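You operate a simulated robot arm through the tools that you are given. There is no shell and no other tool. Be economical: measure what you need, move in short steps, check, and stop when the job is done.

Carry out the task below with a simulated robot arm. There is one attempt and no reset: what you move stays moved.

## Task
Press the orange magnet shut and put it in the green tray.
Fine: set the press dial to the size printed on it, so that it gets no dents; leave the slide out and the other magnets alone.

The check looks at the end state, three seconds after you hand in, the way a careful person would. Anything else that was tipped, shoved, dropped, spilled or broken makes it a failure.

## Robot
A 6-joint arm with a two-finger parallel gripper, fixed in place. Base frame: the origin is at the foot of the arm, x ahead of it, y to its left, z up; the work surface is at about z = 4. Units: mm, degrees, N and s.
With the tool pointing down near the work surface it reaches from about 120 to 500 mm from the base axis. Its first joint turns from -72.0 to 72.0 degrees. Payload 0.65 kg.
The TCP is the grasp point between the finger pads, 25 mm short of the fingertips. In the tool frame z runs along the fingers and y along their closing line. The gripper opens to 76 mm. The fingers are 18 mm wide and 10 mm thick; the gripper's body (36 by 78 mm) begins 45 mm behind the TCP.
Orientation is that of the tool frame in the base frame, as a unit quaternion [w, x, y, z]. With the fingers straight down and closing along the base's y, the tool's x points along the base's -x, its y along +y and its z along -z.

## Interface
- The arm moves only by the tool step_arm. Its argument "deltas" is text: rows parted by semicolons, each of 7 numbers parted by spaces: the turn, a rotation vector about the tool's x, y, z in degrees, then the shift along the tool's x, y, z in cm, then the closure, from 0 (fully open) to 1 (shut). In form: ax ay az dx dy dz jaw; .... A call has 1 to 20 rows; each row is the pose to reach, as a shift and turn from the pose commanded when the call began, along the tool's axes at that moment. Each row takes 0.2 s and may step no farther than 50 mm and 8.6 degrees from the row before; otherwise, or with a gripper value out of range, the whole call is refused. A pose out of reach is approached as far as the arm can. The call stops where the force on the tool passes 70 N (or 10 N more than at its start, if that is more) or the arm is blocked; 0.2 s more then pass. Each finger travels about 108 mm/s and halts on what it meets, pressing with about 43 N; the grip force reading is that of the motor and also rises with nothing between the fingers. The clock runs only during rows and for 0.2 s after the last one: add rows that repeat a pose to give the fingers time. The reply holds the time, the measured pose of the TCP, the force on the tool along the base axes, the opening and the grip force, in the units named above and with some noise, with the torque about the TCP (base axes, N m) and any sound that the robot's microphone picked up.
- Cameras (640 x 400 px; columns grow to the right, rows downward): "scene" is fixed at [66.3, 289.7, 401.6]; the picture's right is [-0.61, -0.79, 0.00], its down [-0.48, 0.37, -0.80] and it looks along [0.63, -0.49, -0.60] (base axes); focal length 214 px, centre (320, 200). "wrist" rides on the gripper at [58, 11, -81] in the tool frame; the picture's right is [-0.18, 0.98, 0.00], its down [-0.75, -0.14, -0.64] and it looks along [-0.63, -0.12, 0.77] (tool axes); focal length 243 px, centre (320, 200). There is no depth. A picture from a camera that has moved, and an enlarged one, comes with that camera's place and axes in the base frame and with its lens.
- camera(camera): a new picture of that camera. It takes no simulated time.
- enlarge(camera, box): a new picture of the part [left, top, right, bottom] of that camera's present view, enlarged. It takes no simulated time.
- job_done(): hands the job in; it is judged then, once.

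Go step by step. Nothing tells you positions but the pictures and the camera data: compare them with the known pose of the tool, close in by small moves and look again before you grip or let go. The budget is 120 turns and 64 pictures, counting those below and the enlarged ones. Unless the task says otherwise, let go and move clear before handing in, and close with one line.

The tools are called after "Emit:" by a JSON object that holds its "fn" and its "kwargs". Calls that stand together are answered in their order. step_arm: Moves the arm, as the interface text tells. Its arguments: {"type":"object","properties":{"deltas":{"type":"string"}},"required":["deltas"]} The other tools are called the same way: camera (camera) takes a picture; enlarge (camera, box) takes an enlarged picture of a part of a camera's view; job_done () hands the job in.

At the start:

```text
time_s: 0.0
position: [278.0, -17.5, 323.9]
orientation: [0.001, 0.0, 1.0, -0.001]
contact_force: [-0.1, -0.3, 0.1]
moment: [-0.03, 0.02, -0.02]
opening: 75.9
finger_force: 0.1
```

scene: 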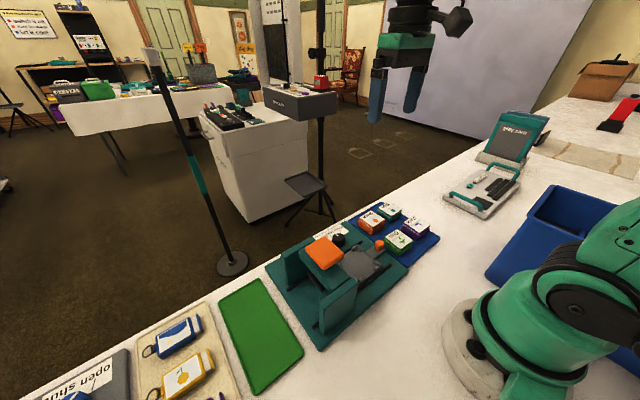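
wrist: 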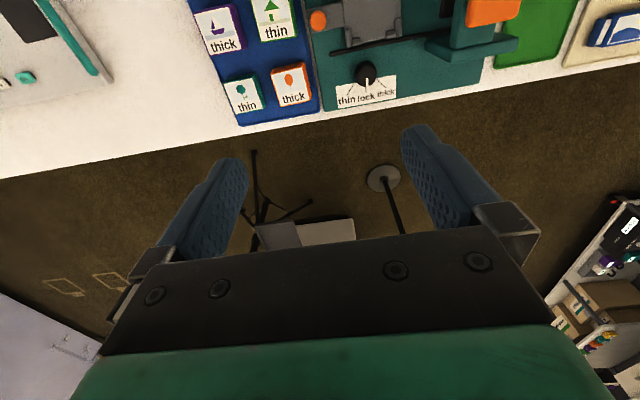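

I see a press with a dial (thin/lock/thick), a blue tray of four magnets (the orange one says "thick"), and a green tray. I'll look closer.

Emit:
{"fn": "enlarge", "kwargs": {"camera": "scene", "box": [260, 190, 450, 350]}}

Emit:
{"fn": "enlarge", "kwargs": {"camera": "wrist", "box": [180, 0, 560, 130]}}

```text
2.50 times, centred on (355, 270) of scene
camera zoom: at [66.3, 289.7, 401.6], right [-0.61, -0.79, 0.0], down [-0.48, 0.37, -0.8], along [0.63, -0.49, -0.6], focal length 536 px, centre (232, 25)
```

zoom: 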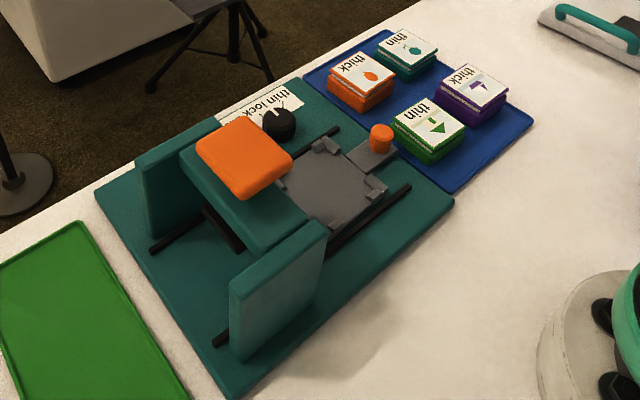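

```text
1.68 times, centred on (370, 65) of wrist
camera zoom: at [218.8, -5.9, 404.5], right [0.18, 0.98, 0.0], down [0.75, -0.14, 0.64], along [0.63, -0.12, -0.77], focal length 409 px, centre (236, 427)
```

zoom: 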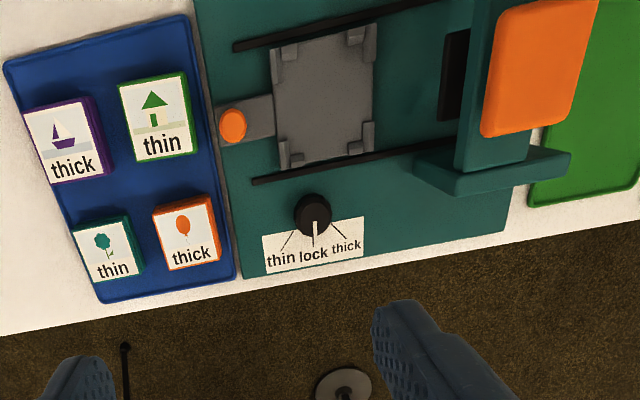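

The orange magnet ("thick") is near (307,-67), top around z 30. I'll move back and lower for a better measuring view.

Emit:
{"fn": "step_arm", "kwargs": {"deltas": "0 0 0 3 0 2 0; 0 0 0 6 0 4 0; 0 0 0 9 0 6 0; 0 0 0 9 0 6 0"}}

Emit:
{"fn": "camera", "kwargs": {"camera": "wrist"}}

```text
time_s: 1.0
position: [187.7, -17.2, 263.1]
orientation: [0.002, 0.001, 1.0, 0.0]
contact_force: [-0.3, -0.6, -0.2]
moment: [-0.01, 0.01, 0.01]
opening: 76.0
finger_force: 0.2
```

```text
59 pictures are left
camera wrist: at [128.6, -5.8, 344.1], right [0.18, 0.98, 0.0], down [0.75, -0.14, 0.64], along [0.63, -0.12, -0.77], focal length 243 px, centre (320, 200)
```

wrist: 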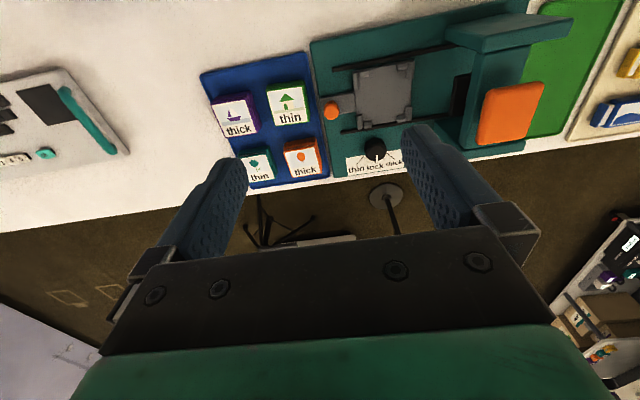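

Emit:
{"fn": "enlarge", "kwargs": {"camera": "wrist", "box": [190, 40, 350, 200]}}

Emit:
{"fn": "enlarge", "kwargs": {"camera": "wrist", "box": [310, 0, 640, 180]}}

```text
2.50 times, centred on (270, 120) of wrist
camera zoom: at [128.6, -5.8, 344.1], right [0.18, 0.98, 0.0], down [0.75, -0.14, 0.64], along [0.63, -0.12, -0.77], focal length 606 px, centre (445, 400)
```

zoom: 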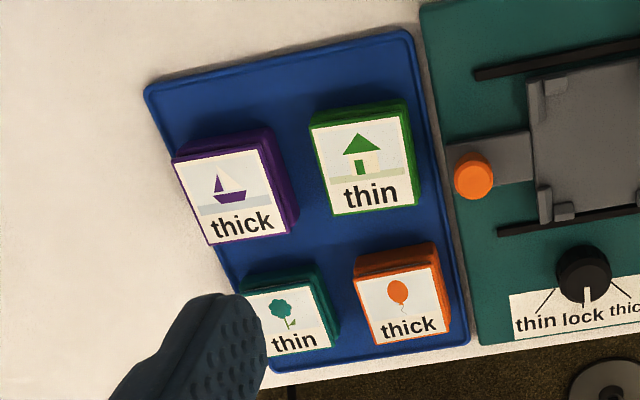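

```text
1.94 times, centred on (475, 90) of wrist
camera zoom: at [128.6, -5.8, 344.1], right [0.18, 0.98, 0.0], down [0.75, -0.14, 0.64], along [0.63, -0.12, -0.77], focal length 470 px, centre (19, 413)
```

zoom: 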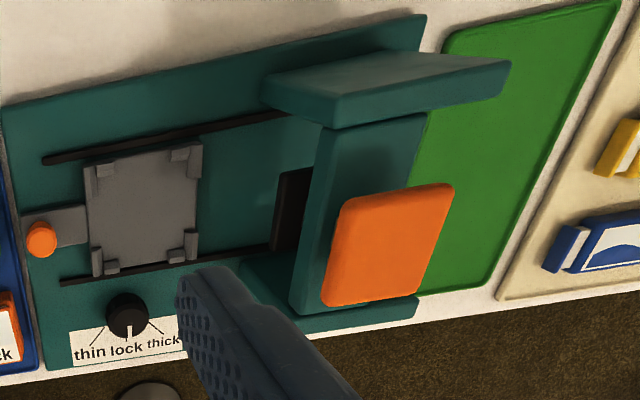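

The magnet sits around (309,-66), dial (310,42), slide knob (239,-12), press pad (238,147, top 128). The dial is on "lock", so I'll look at it from above first.

Emit:
{"fn": "step_arm", "kwargs": {"deltas": "0 0 0 -2.4 1.2 2.4 0; 0 0 0 -4.8 2.4 4.8 0; 0 0 0 -7.2 3.6 7.2 0; 0 0 0 -9.6 4.8 9.6 0.2; 0 0 0 -12 5.9 12 0.3; 0 0 0 -12 5.9 12 0.3"}}

Emit:
{"fn": "camera", "kwargs": {"camera": "wrist"}}

```text
time_s: 2.4
position: [307.6, 40.2, 143.3]
orientation: [0.001, 0.0, 1.0, 0.0]
contact_force: [-0.3, 0.0, -0.7]
moment: [0.0, -0.04, -0.01]
opening: 53.3
finger_force: 0.0
```

```text
56 pictures are left
camera wrist: at [249.2, 52.5, 223.9], right [0.18, 0.98, 0.0], down [0.75, -0.14, 0.64], along [0.63, -0.12, -0.77], focal length 243 px, centre (320, 200)
```

wrist: 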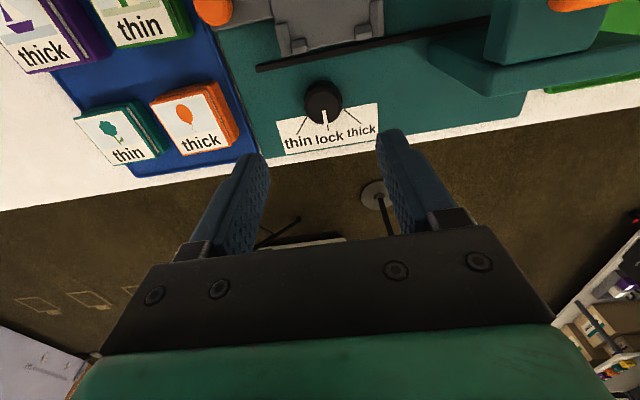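

The dial is directly ahead between the fingers. I'll enlarge it to fix its position and mark angles.

Emit:
{"fn": "enlarge", "kwargs": {"camera": "wrist", "box": [250, 60, 400, 160]}}

Emit:
{"fn": "enlarge", "kwargs": {"camera": "scene", "box": [310, 210, 380, 260]}}

```text
4.00 times, centred on (325, 110) of wrist
camera zoom: at [249.2, 52.5, 223.9], right [0.18, 0.98, 0.0], down [0.75, -0.14, 0.64], along [0.63, -0.12, -0.77], focal length 970 px, centre (300, 560)
```

zoom: 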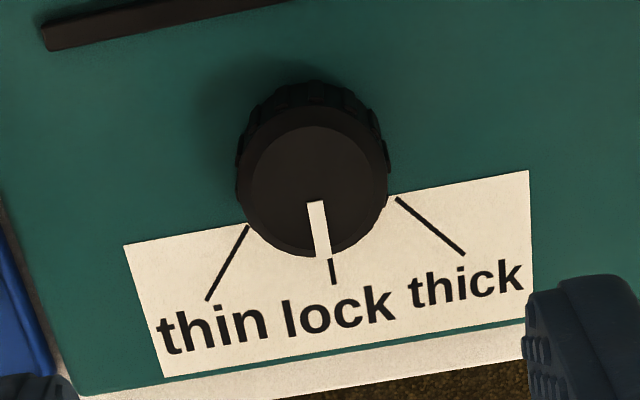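

```text
8.00 times, centred on (345, 235) of scene
camera zoom: at [66.4, 289.7, 401.6], right [-0.61, -0.79, 0.0], down [-0.48, 0.37, -0.8], along [0.63, -0.49, -0.6], focal length 1716 px, centre (120, -80)
```

zoom: 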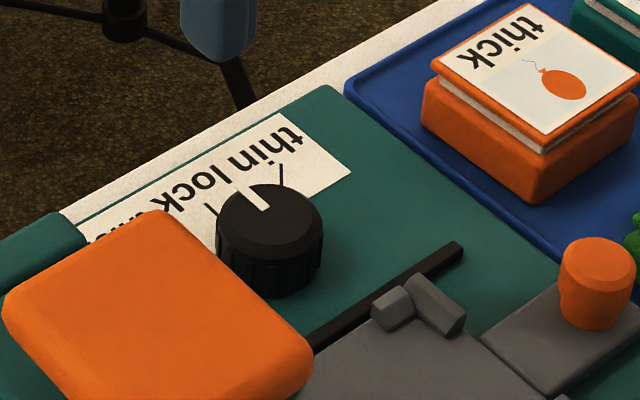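

The dial is at (312,43), top z≈33, radius ≈15 mm; the "thick" mark is 45° counterclockwise from "lock". I'll lower and grip it.

Emit:
{"fn": "step_arm", "kwargs": {"deltas": "0 0 0 -0.44 0.28 3 0.3; 0 0 0 -0.44 0.28 6 0.3; 0 0 0 -0.44 0.28 8.5 0.3; 0 0 0 -0.44 0.28 10 0.3; 0 0 0 -0.44 0.28 10 0.3"}}

Emit:
{"fn": "camera", "kwargs": {"camera": "wrist"}}

```text
time_s: 3.6
position: [312.5, 43.9, 44.1]
orientation: [0.001, 0.0, 1.0, 0.0]
contact_force: [-0.4, -0.9, 0.1]
moment: [-0.03, 0.04, 0.01]
opening: 53.1
finger_force: 0.0
```

```text
53 pictures are left
camera wrist: at [253.5, 55.7, 124.2], right [0.18, 0.98, 0.0], down [0.75, -0.14, 0.64], along [0.63, -0.12, -0.77], focal length 243 px, centre (320, 200)
```

wrist: 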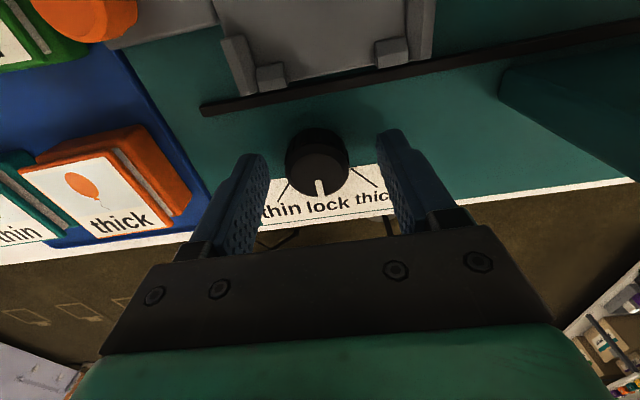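

The dial lies between the finger tips. I'll close on it and turn it 45°.

Emit:
{"fn": "step_arm", "kwargs": {"deltas": "0 0 0 0 0 0 0.5; 0 0 0 0 0 0 0.65; 0 0 0 0 0 0 0.65"}}

```text
time_s: 4.4
position: [312.5, 43.9, 44.3]
orientation: [0.0, 0.001, 1.0, -0.001]
contact_force: [-0.4, -9.0, -3.5]
moment: [-0.12, 0.05, -0.05]
opening: 33.3
finger_force: 4.5
```

Emit:
{"fn": "step_arm", "kwargs": {"deltas": "0 0 0 0 -0.07 0 0.65; 0 0 -8 0 -0.07 0 0.65; 0 0 -16 0 -0.07 0 0.65; 0 0 -24 0 -0.07 0 0.65; 0 0 -32 0 -0.07 0 0.65; 0 0 -40 0 -0.07 0 0.65; 0 0 -45 0 -0.07 0 0.65; 0 0 -45 0 -0.07 0 0.65"}}

Emit:
{"fn": "camera", "kwargs": {"camera": "wrist"}}

```text
time_s: 6.2
position: [311.7, 44.4, 43.7]
orientation: [0.001, -0.383, 0.924, -0.001]
contact_force: [10.7, -7.2, -4.3]
moment: [-0.08, -0.28, -0.01]
opening: 36.7
finger_force: 6.4
```

```text
52 pictures are left
camera wrist: at [263.0, 10.6, 124.4], right [-0.57, 0.82, 0.0], down [0.63, 0.43, 0.64], along [0.53, 0.36, -0.77], focal length 243 px, centre (320, 200)
```

wrist: 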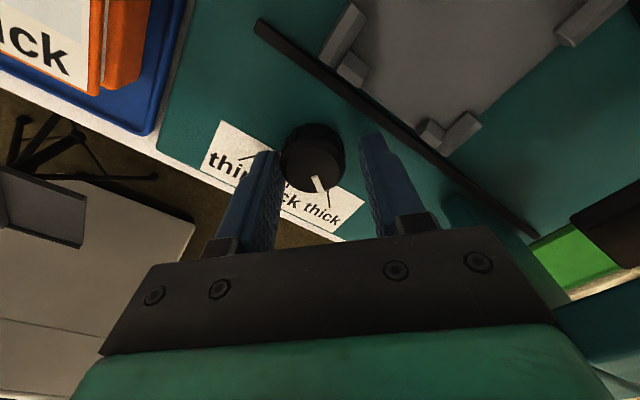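

Emit:
{"fn": "enlarge", "kwargs": {"camera": "wrist", "box": [190, 90, 430, 250]}}

```text
2.50 times, centred on (310, 170) of wrist
camera zoom: at [263.0, 10.6, 124.4], right [-0.57, 0.82, 0.0], down [0.63, 0.43, 0.64], along [0.53, 0.36, -0.77], focal length 606 px, centre (345, 275)
```

zoom: 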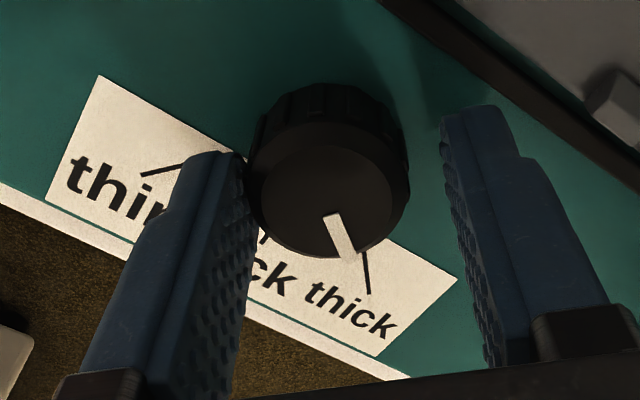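

The pointer has turned to about "thick", with the left finger bearing more than the right. I'll open, rise and check the angle.

Emit:
{"fn": "step_arm", "kwargs": {"deltas": "0 0 0 0 0 0 0.4; 0 0 0 0 0 0 0.3; 0 0 0 0 0 -3 0.3; 0 0 0 0 0 -7 0.3; 0 0 0 0 0 -10 0.3; 0 0 0 0 0 -10 0.3"}}

Emit:
{"fn": "enlarge", "kwargs": {"camera": "wrist", "box": [220, 50, 400, 170]}}

```text
time_s: 7.6
position: [313.9, 43.3, 144.5]
orientation: [0.0, -0.383, 0.924, -0.001]
contact_force: [0.7, 0.3, 0.3]
moment: [0.0, -0.02, 0.02]
opening: 53.3
finger_force: 0.0
```

```text
3.33 times, centred on (310, 110) of wrist
camera zoom: at [264.0, 9.6, 225.1], right [-0.56, 0.83, 0.0], down [0.63, 0.43, 0.64], along [0.53, 0.36, -0.77], focal length 809 px, centre (353, 500)
```

zoom: 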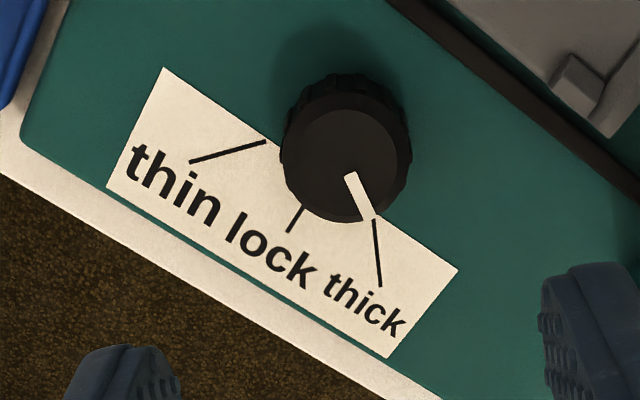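

The pointer seems to have overshot the mark a little; I'll measure more finely.

Emit:
{"fn": "enlarge", "kwargs": {"camera": "wrist", "box": [285, 60, 355, 145]}}

Emit:
{"fn": "enlarge", "kwargs": {"camera": "scene", "box": [320, 220, 360, 250]}}

```text
4.71 times, centred on (320, 102) of wrist
camera zoom: at [264.0, 9.6, 225.1], right [-0.56, 0.83, 0.0], down [0.63, 0.43, 0.64], along [0.53, 0.36, -0.77], focal length 1142 px, centre (320, 659)
```

zoom: 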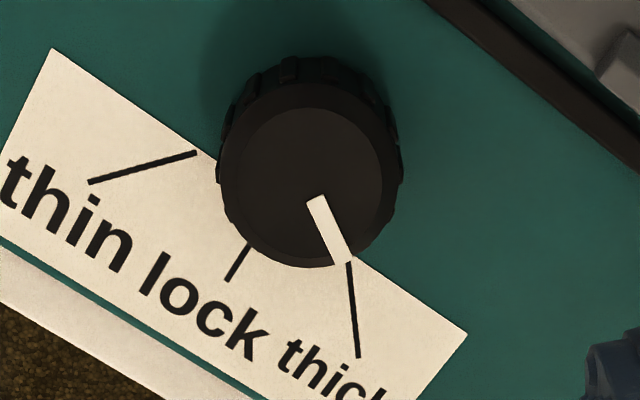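

```text
13.33 times, centred on (340, 235) of scene
camera zoom: at [66.3, 289.7, 401.6], right [-0.61, -0.79, 0.0], down [-0.48, 0.37, -0.8], along [0.63, -0.49, -0.6], focal length 2860 px, centre (53, -267)
```

zoom: 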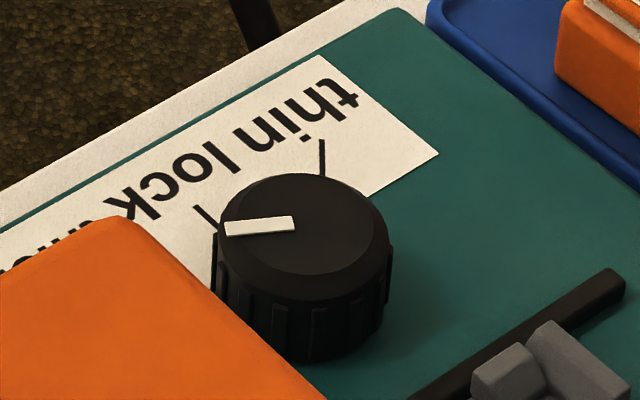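

Both views put the pointer at about 60°, so it must go back about 15°. The dial axis is near (314,42); I'll recentre, regrip and check.

Emit:
{"fn": "step_arm", "kwargs": {"deltas": "0 0 0 0.08 -0.09 4 0.3; 0 0 0 0.08 -0.09 8 0.3; 0 0 0 0.08 -0.09 10.1 0.3; 0 0 0 0.08 -0.09 10.1 0.45; 0 0 0 0.08 -0.09 10.1 0.58; 0 0 0 0.08 -0.09 10.1 0.62; 0 0 0 0.08 -0.09 10.1 0.62"}}

```text
time_s: 9.2
position: [313.0, 42.0, 43.6]
orientation: [0.0, -0.382, 0.924, -0.001]
contact_force: [4.3, -5.5, -3.0]
moment: [-0.08, -0.08, 0.02]
opening: 33.6
finger_force: 3.0
```

Emit:
{"fn": "step_arm", "kwargs": {"deltas": "0 0 0 0 -0.1 0 0.62; 0 0 0 0 -0.18 0 0.62; 0 0 0 0 -0.18 0 0.62"}}

```text
time_s: 10.0
position: [314.7, 41.1, 43.1]
orientation: [0.0, -0.383, 0.924, -0.001]
contact_force: [1.3, -2.1, -0.4]
moment: [0.02, -0.04, -0.02]
opening: 30.8
finger_force: 1.3
```

Nearly centred now. I'll tighten and turn back 15°.

Emit:
{"fn": "step_arm", "kwargs": {"deltas": "0 0 0 0 -0.03 0 0.66; 0 0 0 0 -0.03 0 0.66; 0 0 8 0 -0.03 0 0.66; 0 0 15 0 -0.03 0 0.66; 0 0 15 0 -0.03 0 0.66"}}

Emit:
{"fn": "enlarge", "kwargs": {"camera": "wrist", "box": [240, 100, 400, 220]}}

Emit:
{"fn": "enlarge", "kwargs": {"camera": "scene", "box": [320, 220, 360, 250]}}

```text
time_s: 11.2
position: [313.8, 39.9, 42.3]
orientation: [0.0, -0.259, 0.966, 0.0]
contact_force: [-1.3, -1.6, 1.1]
moment: [0.06, -0.05, 0.02]
opening: 29.3
finger_force: 43.8
```

```text
3.33 times, centred on (320, 160) of wrist
camera zoom: at [257.5, 21.7, 123.4], right [-0.33, 0.94, 0.0], down [0.72, 0.25, 0.64], along [0.61, 0.21, -0.77], focal length 809 px, centre (320, 333)
```

zoom: 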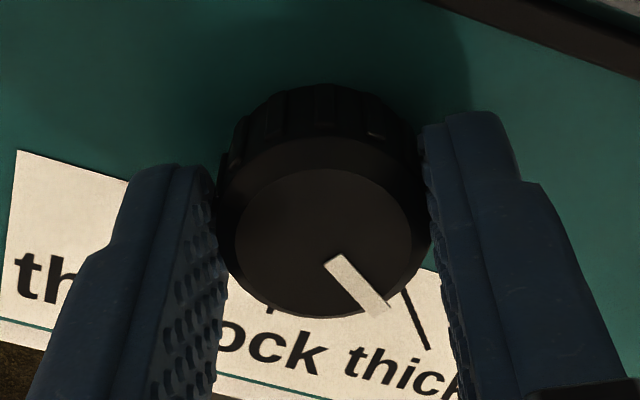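

```text
13.33 times, centred on (340, 235) of scene
camera zoom: at [66.3, 289.7, 401.6], right [-0.61, -0.79, 0.0], down [-0.48, 0.37, -0.8], along [0.63, -0.49, -0.6], focal length 2860 px, centre (53, -267)
```

zoom: 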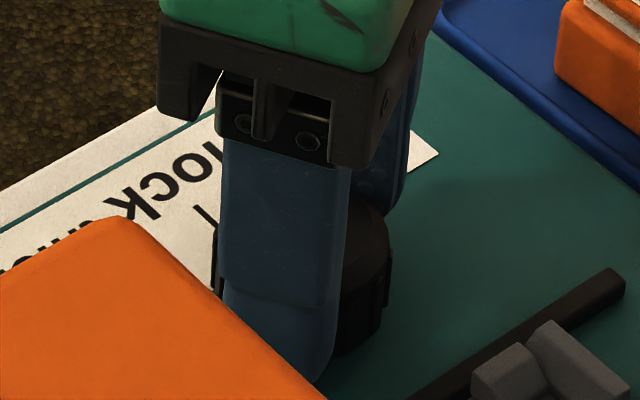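

The pointer still reads about 58°, so it either slipped or moved during gripping. With a firm grip now, I'll turn another 13° and look.

Emit:
{"fn": "step_arm", "kwargs": {"deltas": "0 0 7 0 0 0 0.7; 0 0 13 0 0 0 0.7; 0 0 13 0 0 0 0.7"}}

Emit:
{"fn": "enlarge", "kwargs": {"camera": "wrist", "box": [240, 100, 400, 220]}}

```text
time_s: 12.0
position: [313.3, 41.6, 43.1]
orientation: [-0.001, -0.147, 0.989, 0.0]
contact_force: [-3.7, 8.7, 17.3]
moment: [-0.07, 0.88, 0.0]
opening: 29.0
finger_force: 43.1
```

```text
3.33 times, centred on (320, 160) of wrist
camera zoom: at [254.3, 35.2, 123.4], right [-0.11, 0.99, 0.0], down [0.76, 0.08, 0.64], along [0.64, 0.07, -0.77], focal length 809 px, centre (320, 333)
```

zoom: 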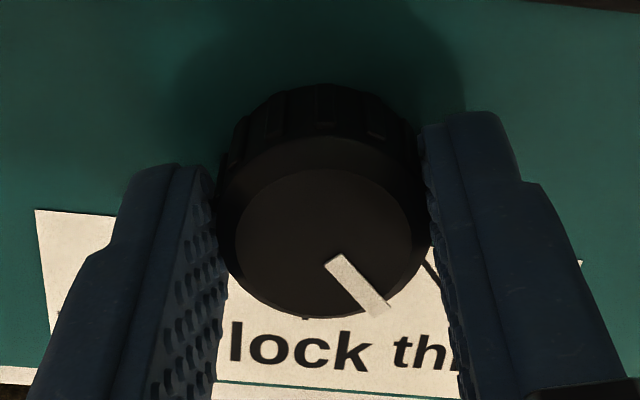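

The pointer now computes to about 45°. I'll release, rise and check it from both views.

Emit:
{"fn": "step_arm", "kwargs": {"deltas": "0 0 0 0 0 0 0.5; 0 0 0 0 0 0 0.3; 0 0 0 0 0 0 0.3; 0 0 0 0 0 -4 0.3; 0 0 0 0 0 -8 0.3; 0 0 0 0 0 -10 0.3; 0 0 0 0 0 -10 0.3"}}

Emit:
{"fn": "enlarge", "kwargs": {"camera": "wrist", "box": [285, 60, 355, 145]}}

Emit:
{"fn": "enlarge", "kwargs": {"camera": "scene", "box": [320, 220, 360, 250]}}

```text
time_s: 13.6
position: [313.9, 41.2, 144.9]
orientation: [0.0, -0.147, 0.989, -0.001]
contact_force: [-0.1, 0.5, 0.3]
moment: [0.01, 0.0, 0.04]
opening: 53.3
finger_force: 0.0
```

```text
4.71 times, centred on (320, 102) of wrist
camera zoom: at [254.8, 34.6, 224.2], right [-0.11, 0.99, 0.0], down [0.76, 0.09, 0.64], along [0.64, 0.07, -0.77], focal length 1142 px, centre (320, 659)
```

zoom: 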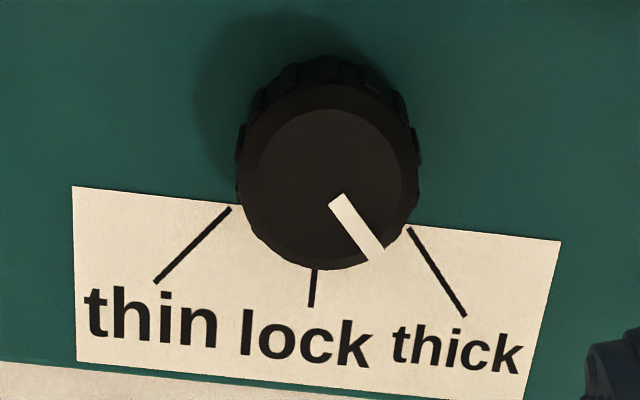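

```text
13.33 times, centred on (340, 235) of scene
camera zoom: at [66.3, 289.7, 401.6], right [-0.61, -0.79, 0.0], down [-0.48, 0.37, -0.8], along [0.63, -0.49, -0.6], focal length 2860 px, centre (53, -267)
```

zoom: 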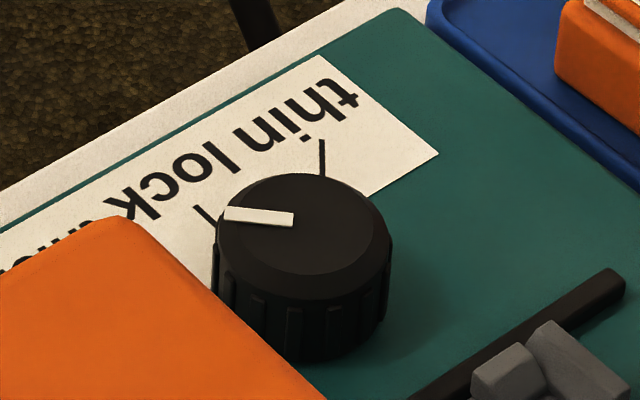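

The dial is on "thick" (45°) in both views. Now I'll go above the magnet, turning the gripper to close along x.

Emit:
{"fn": "step_arm", "kwargs": {"deltas": "0 0 -7.3 0.36 -1 0 0.2; 0 0 -14.6 0.72 -2 0 0.1; 0 0 -21.9 1.07 -3 0 0; 0 0 -29.2 1.43 -4 0 0; 0 0 -36.5 1.79 -5 0 0; 0 0 -43.9 2.15 -6 0 0; 0 0 -51.2 2.5 -7.1 0 0; 0 0 -58.5 2.86 -8.1 0 0; 0 0 -65.8 3.2 -9.1 0 0; 0 0 -73.1 3.58 -10.1 0 0; 0 0 -73.1 3.58 -10.1 0 0"}}

Emit:
{"fn": "camera", "kwargs": {"camera": "wrist"}}

```text
time_s: 16.0
position: [308.9, -65.7, 144.0]
orientation: [0.0, 0.708, -0.706, 0.001]
contact_force: [-0.3, -0.7, 0.5]
moment: [0.03, -0.01, -0.03]
opening: 76.1
finger_force: 0.0
```

```text
42 pictures are left
camera wrist: at [297.2, -124.3, 223.4], right [-0.98, 0.18, 0.0], down [0.14, 0.75, 0.64], along [0.12, 0.63, -0.77], focal length 243 px, centre (320, 200)
```

wrist: 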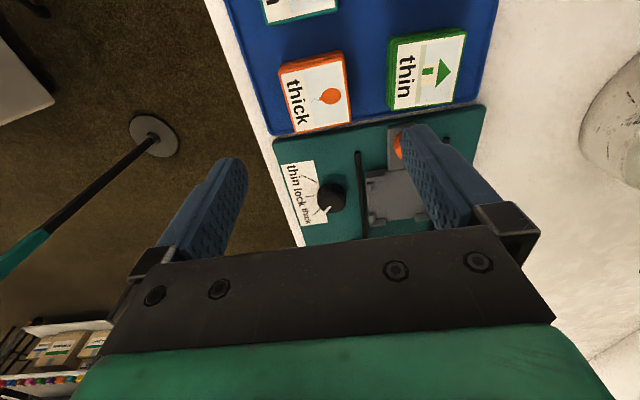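

Emit:
{"fn": "enlarge", "kwargs": {"camera": "wrist", "box": [250, 30, 410, 150]}}

Emit:
{"fn": "enlarge", "kwargs": {"camera": "scene", "box": [345, 195, 405, 240]}}

```text
3.33 times, centred on (330, 90) of wrist
camera zoom: at [297.2, -124.3, 223.4], right [-0.98, 0.18, 0.0], down [0.14, 0.75, 0.64], along [0.12, 0.63, -0.77], focal length 809 px, centre (287, 567)
```

zoom: 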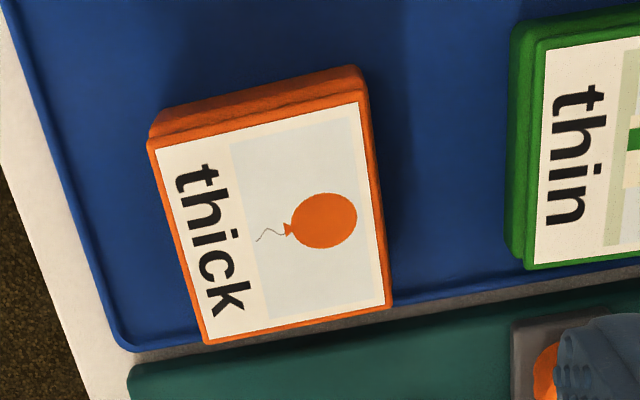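

```text
8.89 times, centred on (375, 218) of scene
camera zoom: at [66.4, 289.7, 401.6], right [-0.61, -0.79, 0.0], down [-0.48, 0.37, -0.8], along [0.63, -0.49, -0.6], focal length 1906 px, centre (-169, 44)
```

zoom: 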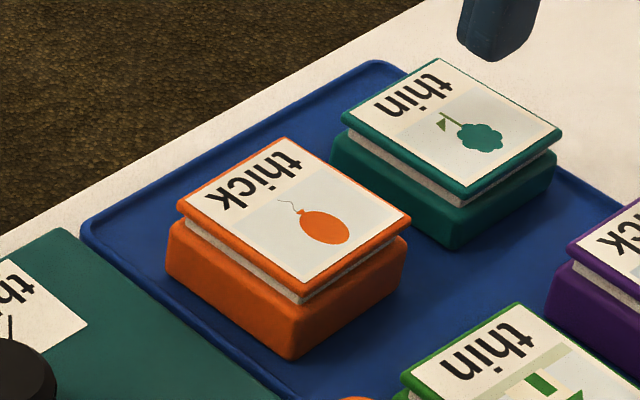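

The magnet is about 46 mm square at (310,-66.5), top z≈33, with the clear gaps on its x sides. I'll descend with a 62 mm opening.

Emit:
{"fn": "step_arm", "kwargs": {"deltas": "0 0 0 0.1 -0.11 3 0.18; 0 0 0 0.1 -0.11 6 0.18; 0 0 0 0.1 -0.11 8 0.18; 0 0 0 0.1 -0.11 9.5 0.18; 0 0 0 0.1 -0.11 10.6 0.18; 0 0 0 0.1 -0.11 10.6 0.18"}}

Emit:
{"fn": "camera", "kwargs": {"camera": "wrist"}}

Emit:
{"fn": "enlarge", "kwargs": {"camera": "scene", "box": [335, 185, 415, 245]}}

```text
time_s: 17.4
position: [309.7, -66.8, 37.5]
orientation: [-0.001, -0.707, 0.707, -0.001]
contact_force: [-0.6, 0.3, 0.5]
moment: [0.0, 0.0, -0.02]
opening: 62.4
finger_force: 0.1
```

```text
39 pictures are left
camera wrist: at [298.6, -124.6, 117.4], right [-0.98, 0.18, 0.0], down [0.14, 0.75, 0.64], along [0.12, 0.63, -0.77], focal length 243 px, centre (320, 200)
```

wrist: 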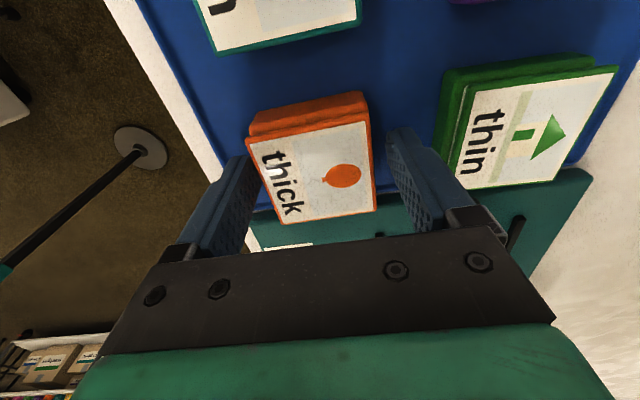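

```text
6.67 times, centred on (375, 215) of scene
camera zoom: at [66.3, 289.7, 401.6], right [-0.61, -0.79, 0.0], down [-0.48, 0.37, -0.8], along [0.63, -0.49, -0.6], focal length 1430 px, centre (-47, 100)
```

zoom: 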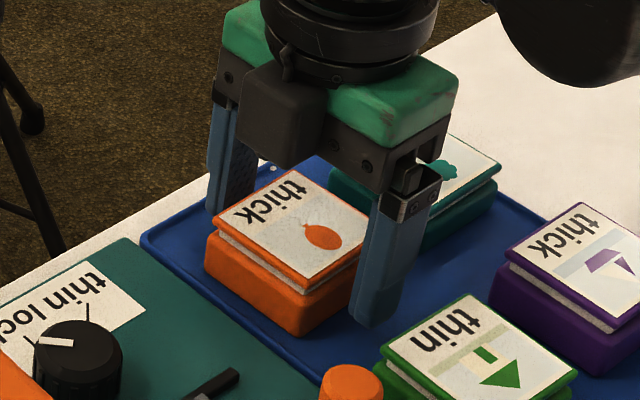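

The fingers straddle the magnet cleanly. I'll close onto it in steps.

Emit:
{"fn": "step_arm", "kwargs": {"deltas": "0 0 0 0 0 0 0.3; 0 0 0 0 0 0 0.36; 0 0 0 0 0 0 0.4; 0 0 0 0 0 0 0.4"}}

```text
time_s: 18.4
position: [309.2, -65.3, 37.8]
orientation: [0.0, 0.707, -0.707, 0.001]
contact_force: [-0.4, 0.6, 1.4]
moment: [-0.01, 0.0, -0.01]
opening: 48.8
finger_force: 43.0
```

Gripped at 48.8 mm. Lifting straight up and looking.

Emit:
{"fn": "step_arm", "kwargs": {"deltas": "0 0 0 0 0 -1 0.42; 0 0 0 0 0 -4 0.42; 0 0 0 0 0 -8 0.42; 0 0 0 0 0 -8 0.42"}}

Emit:
{"fn": "enlarge", "kwargs": {"camera": "scene", "box": [320, 130, 460, 240]}}

Emit:
{"fn": "camera", "kwargs": {"camera": "wrist"}}

```text
time_s: 19.4
position: [309.7, -67.4, 116.8]
orientation: [0.0, 0.708, -0.706, 0.001]
contact_force: [-0.7, -0.5, -0.4]
moment: [0.02, -0.01, -0.01]
opening: 48.8
finger_force: 42.8
```

```text
3.64 times, centred on (390, 185) of scene
camera zoom: at [66.4, 289.7, 401.6], right [-0.61, -0.79, 0.0], down [-0.48, 0.37, -0.8], along [0.63, -0.49, -0.6], focal length 780 px, centre (66, 254)
```

zoom: 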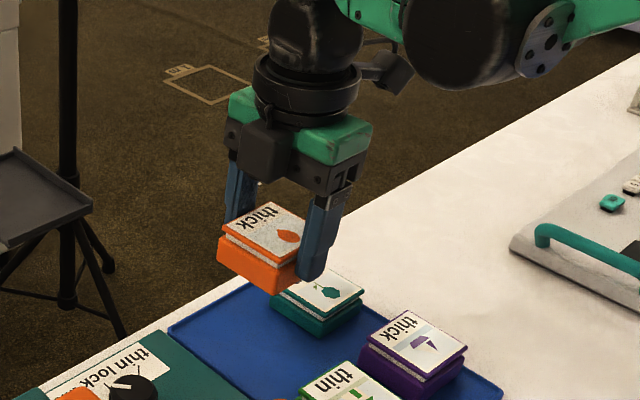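

```text
36 pictures are left
camera wrist: at [298.2, -124.9, 197.8], right [-0.98, 0.18, 0.0], down [0.14, 0.75, 0.64], along [0.12, 0.63, -0.77], focal length 243 px, centre (320, 200)
```

wrist: 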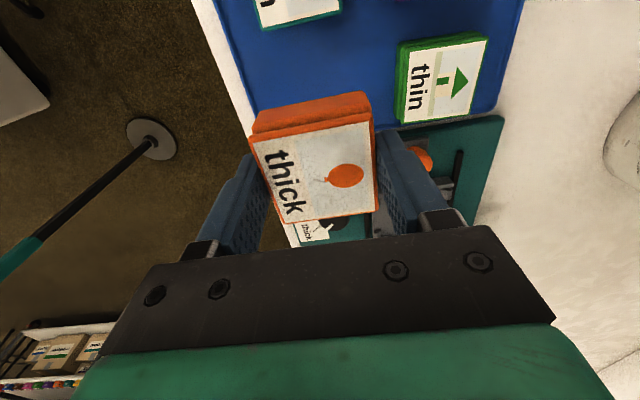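

The magnet is held level. Next, measure the slide in the scene view, which is unobstructed.

Emit:
{"fn": "enlarge", "kwargs": {"camera": "scene", "box": [335, 225, 395, 290]}}

```text
6.15 times, centred on (365, 258) of scene
camera zoom: at [66.4, 289.7, 401.6], right [-0.61, -0.79, 0.0], down [-0.48, 0.37, -0.8], along [0.63, -0.49, -0.6], focal length 1320 px, centre (43, -154)
```

zoom: 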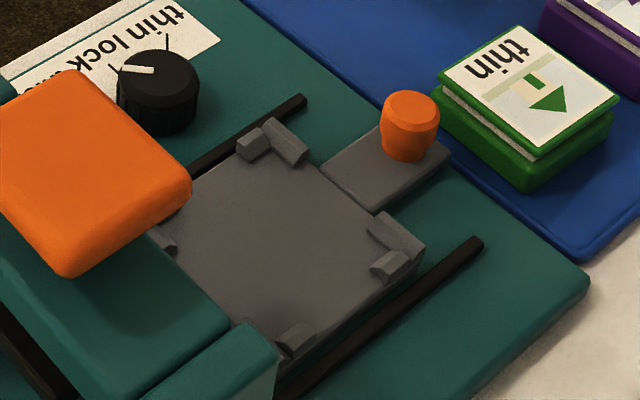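

Emit:
{"fn": "step_arm", "kwargs": {"deltas": "0 0 0 0 0 -4 0.42; 0 0 0 0 0 -8.3 0.42; 0 0 0 -3 1.5 -8.3 0.42; 0 0 0 -6 3 -8.3 0.42; 0 0 0 -9 4.5 -8.3 0.42; 0 0 0 -12 6 -8.3 0.42; 0 0 0 -14.7 7 -8.3 0.42; 0 0 0 -14.7 7 -8.3 0.42"}}

Emit:
{"fn": "camera", "kwargs": {"camera": "wrist"}}

```text
time_s: 21.2
position: [240.6, 79.7, 199.3]
orientation: [-0.001, 0.707, -0.707, 0.0]
contact_force: [-0.2, -0.2, -1.1]
moment: [-0.03, 0.03, -0.02]
opening: 48.8
finger_force: 42.5
```

```text
34 pictures are left
camera wrist: at [228.0, 22.6, 280.4], right [-0.98, 0.18, 0.0], down [0.14, 0.75, 0.64], along [0.12, 0.63, -0.77], focal length 243 px, centre (320, 200)
```

wrist: 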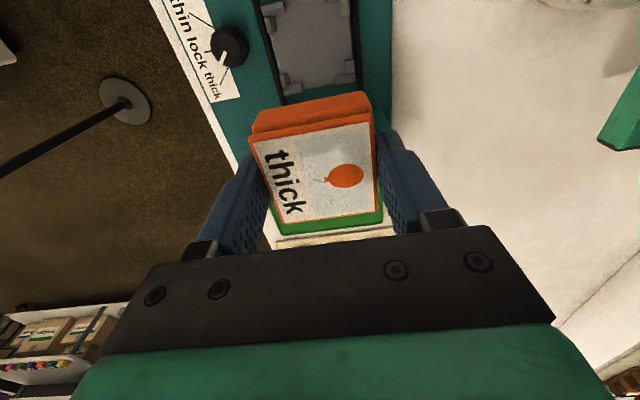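

Emit:
{"fn": "step_arm", "kwargs": {"deltas": "0 0 0 1 0 -3 0.42; 0 0 0 2 0 -5 0.42; 0 0 0 2 0 -5 0.42"}}

Emit:
{"fn": "enlarge", "kwargs": {"camera": "wrist", "box": [230, 0, 400, 106]}}

```text
time_s: 22.0
position: [239.3, 59.9, 250.5]
orientation: [-0.001, 0.707, -0.707, 0.0]
contact_force: [-1.1, 0.2, -0.5]
moment: [0.01, 0.02, -0.02]
opening: 48.7
finger_force: 42.2
```

```text
3.76 times, centred on (315, 53) of wrist
camera zoom: at [228.9, 1.8, 331.0], right [-0.98, 0.18, 0.0], down [0.14, 0.75, 0.64], along [0.12, 0.63, -0.77], focal length 913 px, centre (339, 753)
```

zoom: 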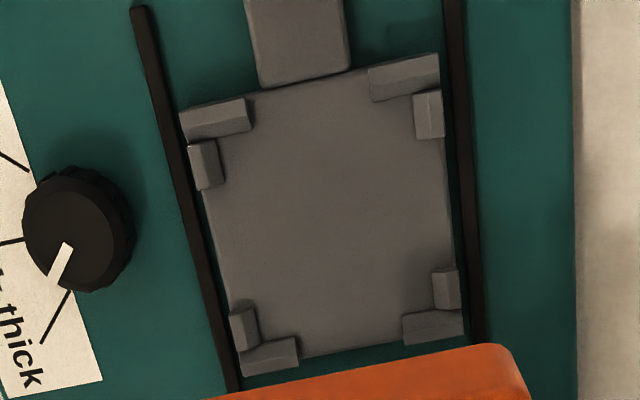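

The slide pocket centre is about (241.5,55.5). I'll go down above it to z≈75 and look before seating.

Emit:
{"fn": "step_arm", "kwargs": {"deltas": "0 0 0 0.5 -0.17 4.5 0.42; 0 0 0 0.5 -0.17 9 0.42; 0 0 0 0.5 -0.17 13 0.42; 0 0 0 0.5 -0.17 17.5 0.42; 0 0 0 0.5 -0.17 17.5 0.42"}}

Emit:
{"fn": "camera", "kwargs": {"camera": "wrist"}}

Emit:
{"fn": "enlarge", "kwargs": {"camera": "scene", "box": [315, 195, 405, 295]}}

```text
time_s: 23.2
position: [242.6, 52.8, 74.7]
orientation: [-0.001, 0.707, -0.707, 0.001]
contact_force: [-0.7, 1.3, 0.3]
moment: [0.01, 0.0, -0.01]
opening: 48.9
finger_force: 43.2
```

```text
32 pictures are left
camera wrist: at [230.7, -3.4, 155.6], right [-0.98, 0.18, 0.0], down [0.14, 0.75, 0.64], along [0.12, 0.63, -0.77], focal length 243 px, centre (320, 200)
```

wrist: 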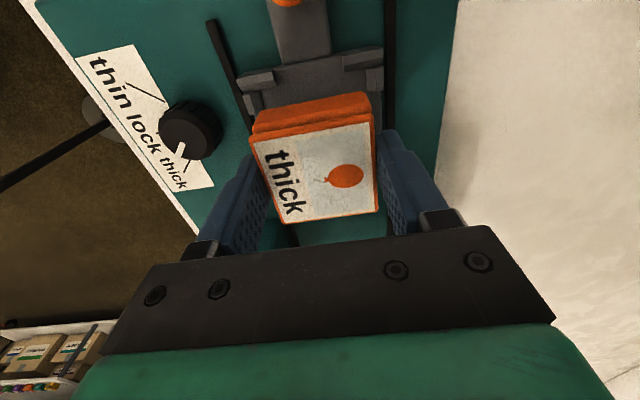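

```text
4.00 times, centred on (360, 245) of scene
camera zoom: at [66.3, 289.7, 401.6], right [-0.61, -0.79, 0.0], down [-0.48, 0.37, -0.8], along [0.63, -0.49, -0.6], focal length 858 px, centre (160, 20)
```

zoom: 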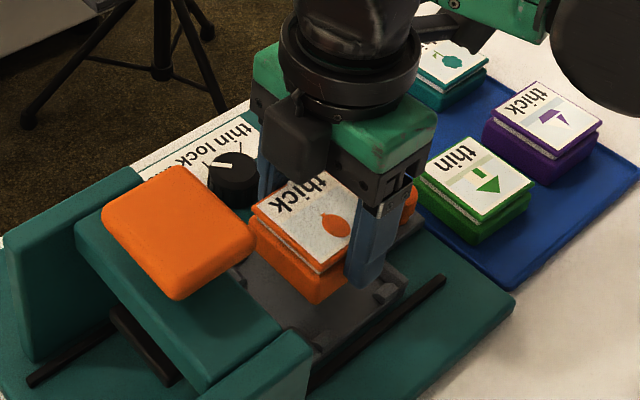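

The magnet is centred over the pocket. Descending carefully.

Emit:
{"fn": "step_arm", "kwargs": {"deltas": "0 0 0 0 0 1 0.42; 0 0 0 0 0 1.8 0.42; 0 0 0 0 0 2.2 0.42; 0 0 0 0 0 2.2 0.42"}}

Emit:
{"fn": "enlarge", "kwargs": {"camera": "scene", "box": [330, 215, 400, 290]}}

```text
time_s: 24.2
position: [242.2, 53.3, 52.1]
orientation: [0.0, 0.708, -0.706, 0.0]
contact_force: [-2.6, 1.1, 37.5]
moment: [0.03, 0.07, 0.02]
opening: 48.7
finger_force: 43.2
```

```text
5.33 times, centred on (365, 252) of scene
camera zoom: at [66.3, 289.7, 401.6], right [-0.61, -0.79, 0.0], down [-0.48, 0.37, -0.8], along [0.63, -0.49, -0.6], focal length 1144 px, centre (80, -80)
```

zoom: 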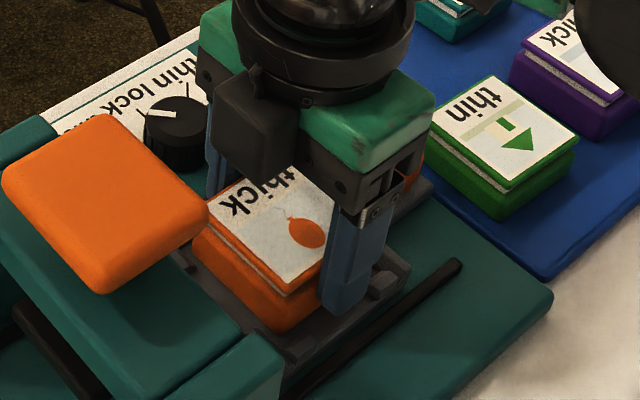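

Emit:
{"fn": "step_arm", "kwargs": {"deltas": "0 0 0 0 0 -0.08 0.42; 0 0 0 0 0 -0.08 0.42"}}

Emit:
{"fn": "enlarge", "kwargs": {"camera": "wrist", "box": [220, 20, 420, 240]}}

```text
time_s: 24.8
position: [241.1, 55.5, 53.0]
orientation: [-0.001, 0.708, -0.707, 0.001]
contact_force: [0.4, 0.1, -0.4]
moment: [0.0, 0.0, -0.01]
opening: 49.0
finger_force: 43.1
```

```text
1.82 times, centred on (320, 130) of wrist
camera zoom: at [230.8, -3.3, 134.0], right [-0.98, 0.18, 0.0], down [0.14, 0.75, 0.64], along [0.12, 0.63, -0.77], focal length 441 px, centre (320, 327)
```

zoom: 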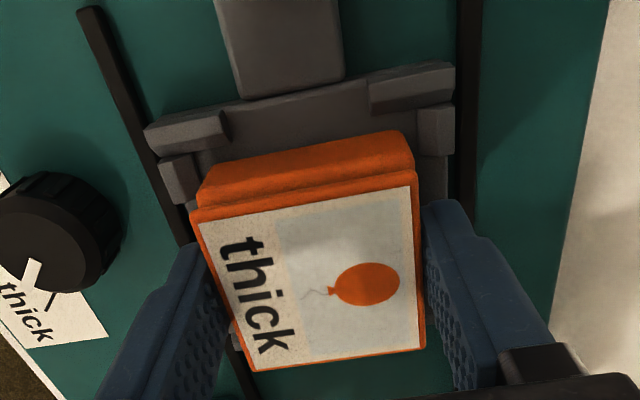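

The magnet was supported evenly at this height and seems to be inside the corner guides. I'll release gently, rise, and verify.

Emit:
{"fn": "step_arm", "kwargs": {"deltas": "0 0 0 0 0 0 0.34; 0 0 0 0 0 0 0.25; 0 0 0 0 0 0 0.22; 0 0 0 0 0 -3 0.22; 0 0 0 0 0 -7 0.22; 0 0 0 0 0 -11 0.22; 0 0 0 0 0 -11 0.22"}}

Emit:
{"fn": "enlarge", "kwargs": {"camera": "wrist", "box": [200, 0, 440, 160]}}

Emit:
{"fn": "enlarge", "kwargs": {"camera": "scene", "box": [330, 215, 400, 290]}}

```text
time_s: 26.4
position: [242.6, 55.5, 164.5]
orientation: [-0.001, 0.708, -0.707, 0.0]
contact_force: [0.2, 0.2, -0.3]
moment: [0.0, -0.03, 0.02]
opening: 59.0
finger_force: 0.1
```

```text
2.50 times, centred on (320, 80) of wrist
camera zoom: at [231.0, -2.4, 244.7], right [-0.98, 0.18, 0.0], down [0.14, 0.75, 0.64], along [0.12, 0.63, -0.77], focal length 606 px, centre (320, 500)
```

zoom: 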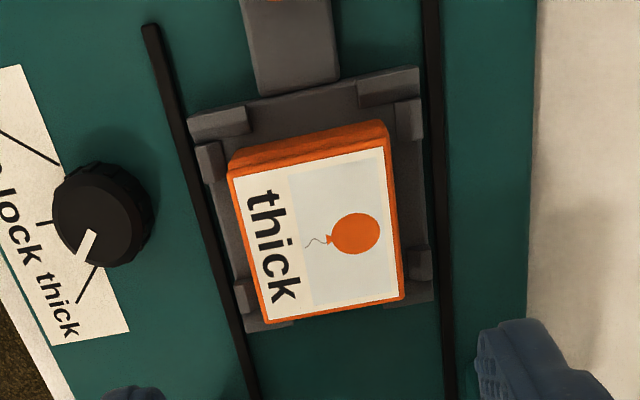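

```text
5.33 times, centred on (365, 252) of scene
camera zoom: at [66.3, 289.7, 401.6], right [-0.61, -0.79, 0.0], down [-0.48, 0.37, -0.8], along [0.63, -0.49, -0.6], focal length 1144 px, centre (80, -80)
```

zoom: 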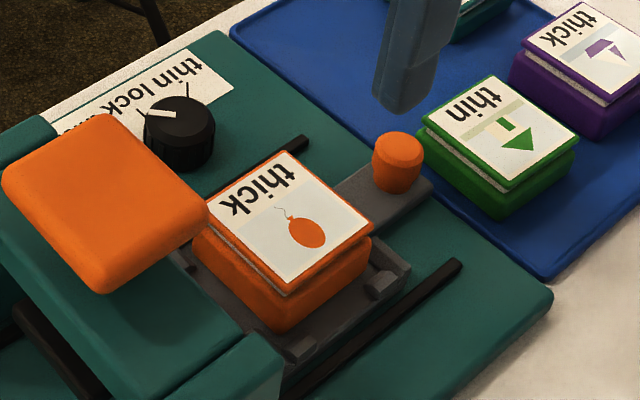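

The magnet sits flat on the plate inside the guides. Next, the slide knob near (239.5,-12.3): I'll move over it and look.

Emit:
{"fn": "step_arm", "kwargs": {"deltas": "0 0 0 2.3 0.08 0 0.4; 0 0 0 4.6 0.16 0 0.45; 0 0 0 6.8 0.25 2 0.45; 0 0 0 6.8 0.25 6 0.45; 0 0 0 6.8 0.25 6 0.45"}}

Emit:
{"fn": "camera", "kwargs": {"camera": "wrist"}}

```text
time_s: 27.6
position: [240.5, -13.0, 103.7]
orientation: [0.0, 0.708, -0.706, 0.0]
contact_force: [0.3, 0.0, -0.3]
moment: [0.0, 0.0, 0.01]
opening: 42.2
finger_force: 0.0
```

```text
26 pictures are left
camera wrist: at [228.3, -70.7, 184.8], right [-0.98, 0.18, 0.0], down [0.14, 0.75, 0.64], along [0.12, 0.63, -0.77], focal length 243 px, centre (320, 200)
```

wrist: 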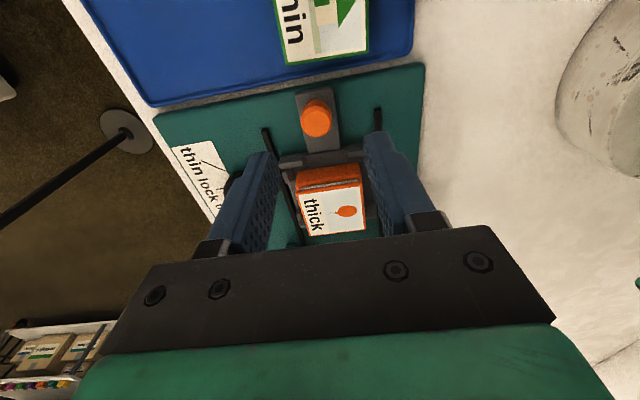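

The knob lies between the fingers. Descending to grip it.

Emit:
{"fn": "step_arm", "kwargs": {"deltas": "0 0 0 0.08 -0.1 2.5 0.45; 0 0 0 0.08 -0.1 4.5 0.45; 0 0 0 0.08 -0.1 5.2 0.45; 0 0 0 0.08 -0.1 5.2 0.6; 0 0 0 0.08 -0.1 5.2 0.7; 0 0 0 0.08 -0.1 5.2 0.72; 0 0 0 0.08 -0.1 5.2 0.72"}}

```text
time_s: 29.2
position: [240.5, -15.3, 50.5]
orientation: [0.0, 0.708, -0.707, 0.001]
contact_force: [1.4, 0.3, -0.6]
moment: [-0.01, -0.01, -0.02]
opening: 22.2
finger_force: 0.7
```

Emit:
{"fn": "step_arm", "kwargs": {"deltas": "0 0 0 0 0 0 0.75; 0 0 0 0 0 0 0.78; 0 0 0 0 0 0 0.78"}}

Emit:
{"fn": "camera", "kwargs": {"camera": "wrist"}}

```text
time_s: 30.0
position: [241.1, -14.4, 52.4]
orientation: [-0.001, 0.708, -0.706, 0.0]
contact_force: [6.2, 0.4, 0.9]
moment: [-0.01, -0.18, 0.01]
opening: 21.7
finger_force: 3.2
```

```text
25 pictures are left
camera wrist: at [229.5, -71.7, 132.3], right [-0.98, 0.18, 0.0], down [0.14, 0.75, 0.64], along [0.12, 0.63, -0.77], focal length 243 px, centre (320, 200)
```

wrist: 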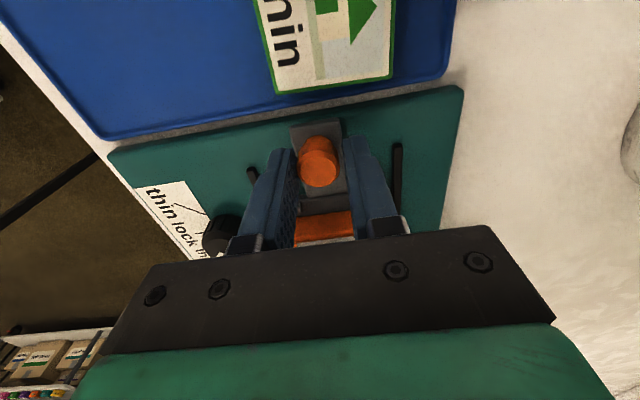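

Emit:
{"fn": "step_arm", "kwargs": {"deltas": "0 0 0 0 -0.1 0 0.78; 0 0 0 0 -0.1 0 0.78; 0 0 0 0 -0.12 0 0.8; 0 0 0 0 -0.12 0 0.8"}}

```text
time_s: 31.0
position: [242.2, -14.9, 51.4]
orientation: [0.0, 0.707, -0.707, 0.001]
contact_force: [6.9, 1.9, 3.6]
moment: [0.01, -0.13, 0.01]
opening: 19.2
finger_force: 37.1
```

Knob gripped. Now pushing the slide toward the press, first 60 mm.

Emit:
{"fn": "step_arm", "kwargs": {"deltas": "0 0 0 -1 -0.12 0 0.8; 0 0 0 -2 -0.12 0 0.8; 0 0 0 -3 -0.12 0 0.8; 0 0 0 -4 -0.12 0 0.8; 0 0 0 -5 -0.12 0 0.8; 0 0 0 -6 -0.12 0 0.8; 0 0 0 -6 -0.12 0 0.8"}}

Emit:
{"fn": "camera", "kwargs": {"camera": "scene"}}

```text
time_s: 32.6
position: [240.9, 46.6, 52.2]
orientation: [0.001, 0.708, -0.706, 0.0]
contact_force: [-22.9, 0.6, 34.6]
moment: [0.1, 0.55, -0.01]
opening: 19.3
finger_force: 36.5
```

```text
24 pictures are left
```

scene: 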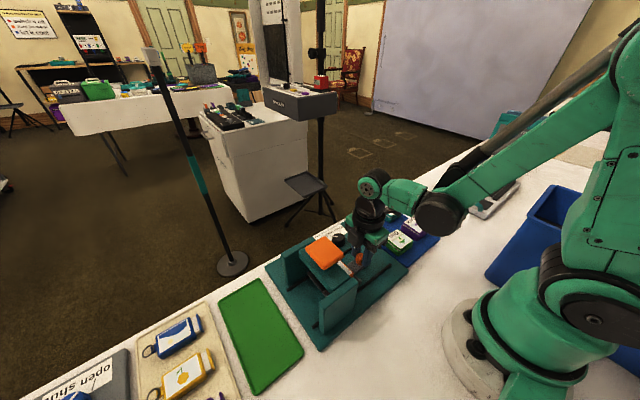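

The slide moves well; some side strain from my offset, which I'll relax before continuing to the end.

Emit:
{"fn": "step_arm", "kwargs": {"deltas": "0 0 0 0 0.14 -0.06 0.8; 0 0 0 0 0.14 -0.06 0.8"}}

```text
time_s: 33.2
position: [241.8, 46.5, 51.6]
orientation: [-0.001, 0.707, -0.707, 0.002]
contact_force: [1.6, -0.4, -32.6]
moment: [-0.06, 0.03, 0.0]
opening: 19.1
finger_force: 36.8
```

Emit:
{"fn": "step_arm", "kwargs": {"deltas": "0 0 0 0 0 0.03 0.8; 0 0 0 -0.8 0 0.03 0.8; 0 0 0 -1.6 0 0.03 0.8; 0 0 0 -2.2 0 0.03 0.8; 0 0 0 -2.2 0 0.03 0.8"}}

```text
time_s: 34.4
position: [242.1, 68.1, 52.7]
orientation: [-0.002, 0.708, -0.707, 0.002]
contact_force: [25.4, -0.6, 32.7]
moment: [-0.18, -0.58, -0.02]
opening: 18.8
finger_force: 36.6
```

Emit:
{"fn": "step_arm", "kwargs": {"deltas": "0 0 0 -0.3 -0.06 -0.03 0.8; 0 0 0 -0.6 -0.06 -0.03 0.8; 0 0 0 -0.9 -0.06 -0.03 0.8; 0 0 0 -0.9 -0.06 -0.03 0.8"}}

Emit:
{"fn": "camera", "kwargs": {"camera": "wrist"}}

```text
time_s: 35.4
position: [241.9, 77.2, 51.7]
orientation: [-0.001, -0.707, 0.707, -0.001]
contact_force: [14.4, -12.9, -1.3]
moment: [0.21, -0.29, -0.09]
opening: 18.9
finger_force: 36.5
```

```text
23 pictures are left
camera wrist: at [230.5, 18.9, 132.4], right [-0.98, 0.18, 0.0], down [0.14, 0.75, 0.64], along [0.12, 0.63, -0.77], focal length 243 px, centre (320, 200)
```

wrist: 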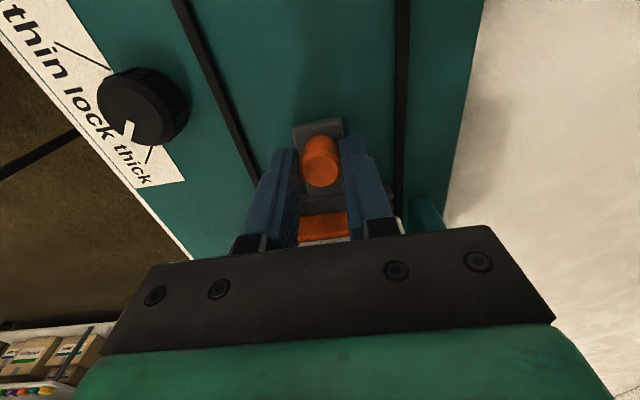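

A resisting force along y appears: probably the end stop. I'll push 2 mm more to confirm.

Emit:
{"fn": "step_arm", "kwargs": {"deltas": "0 0 0 -0.1 -0.05 0 0.8; 0 0 0 -0.2 -0.05 0 0.8; 0 0 0 -0.2 -0.05 0 0.8"}}

```text
time_s: 36.2
position: [242.6, 78.2, 51.8]
orientation: [-0.002, -0.707, 0.707, -0.002]
contact_force: [-1.6, -33.2, -2.1]
moment: [-0.74, 0.06, -0.02]
opening: 19.0
finger_force: 36.2
```

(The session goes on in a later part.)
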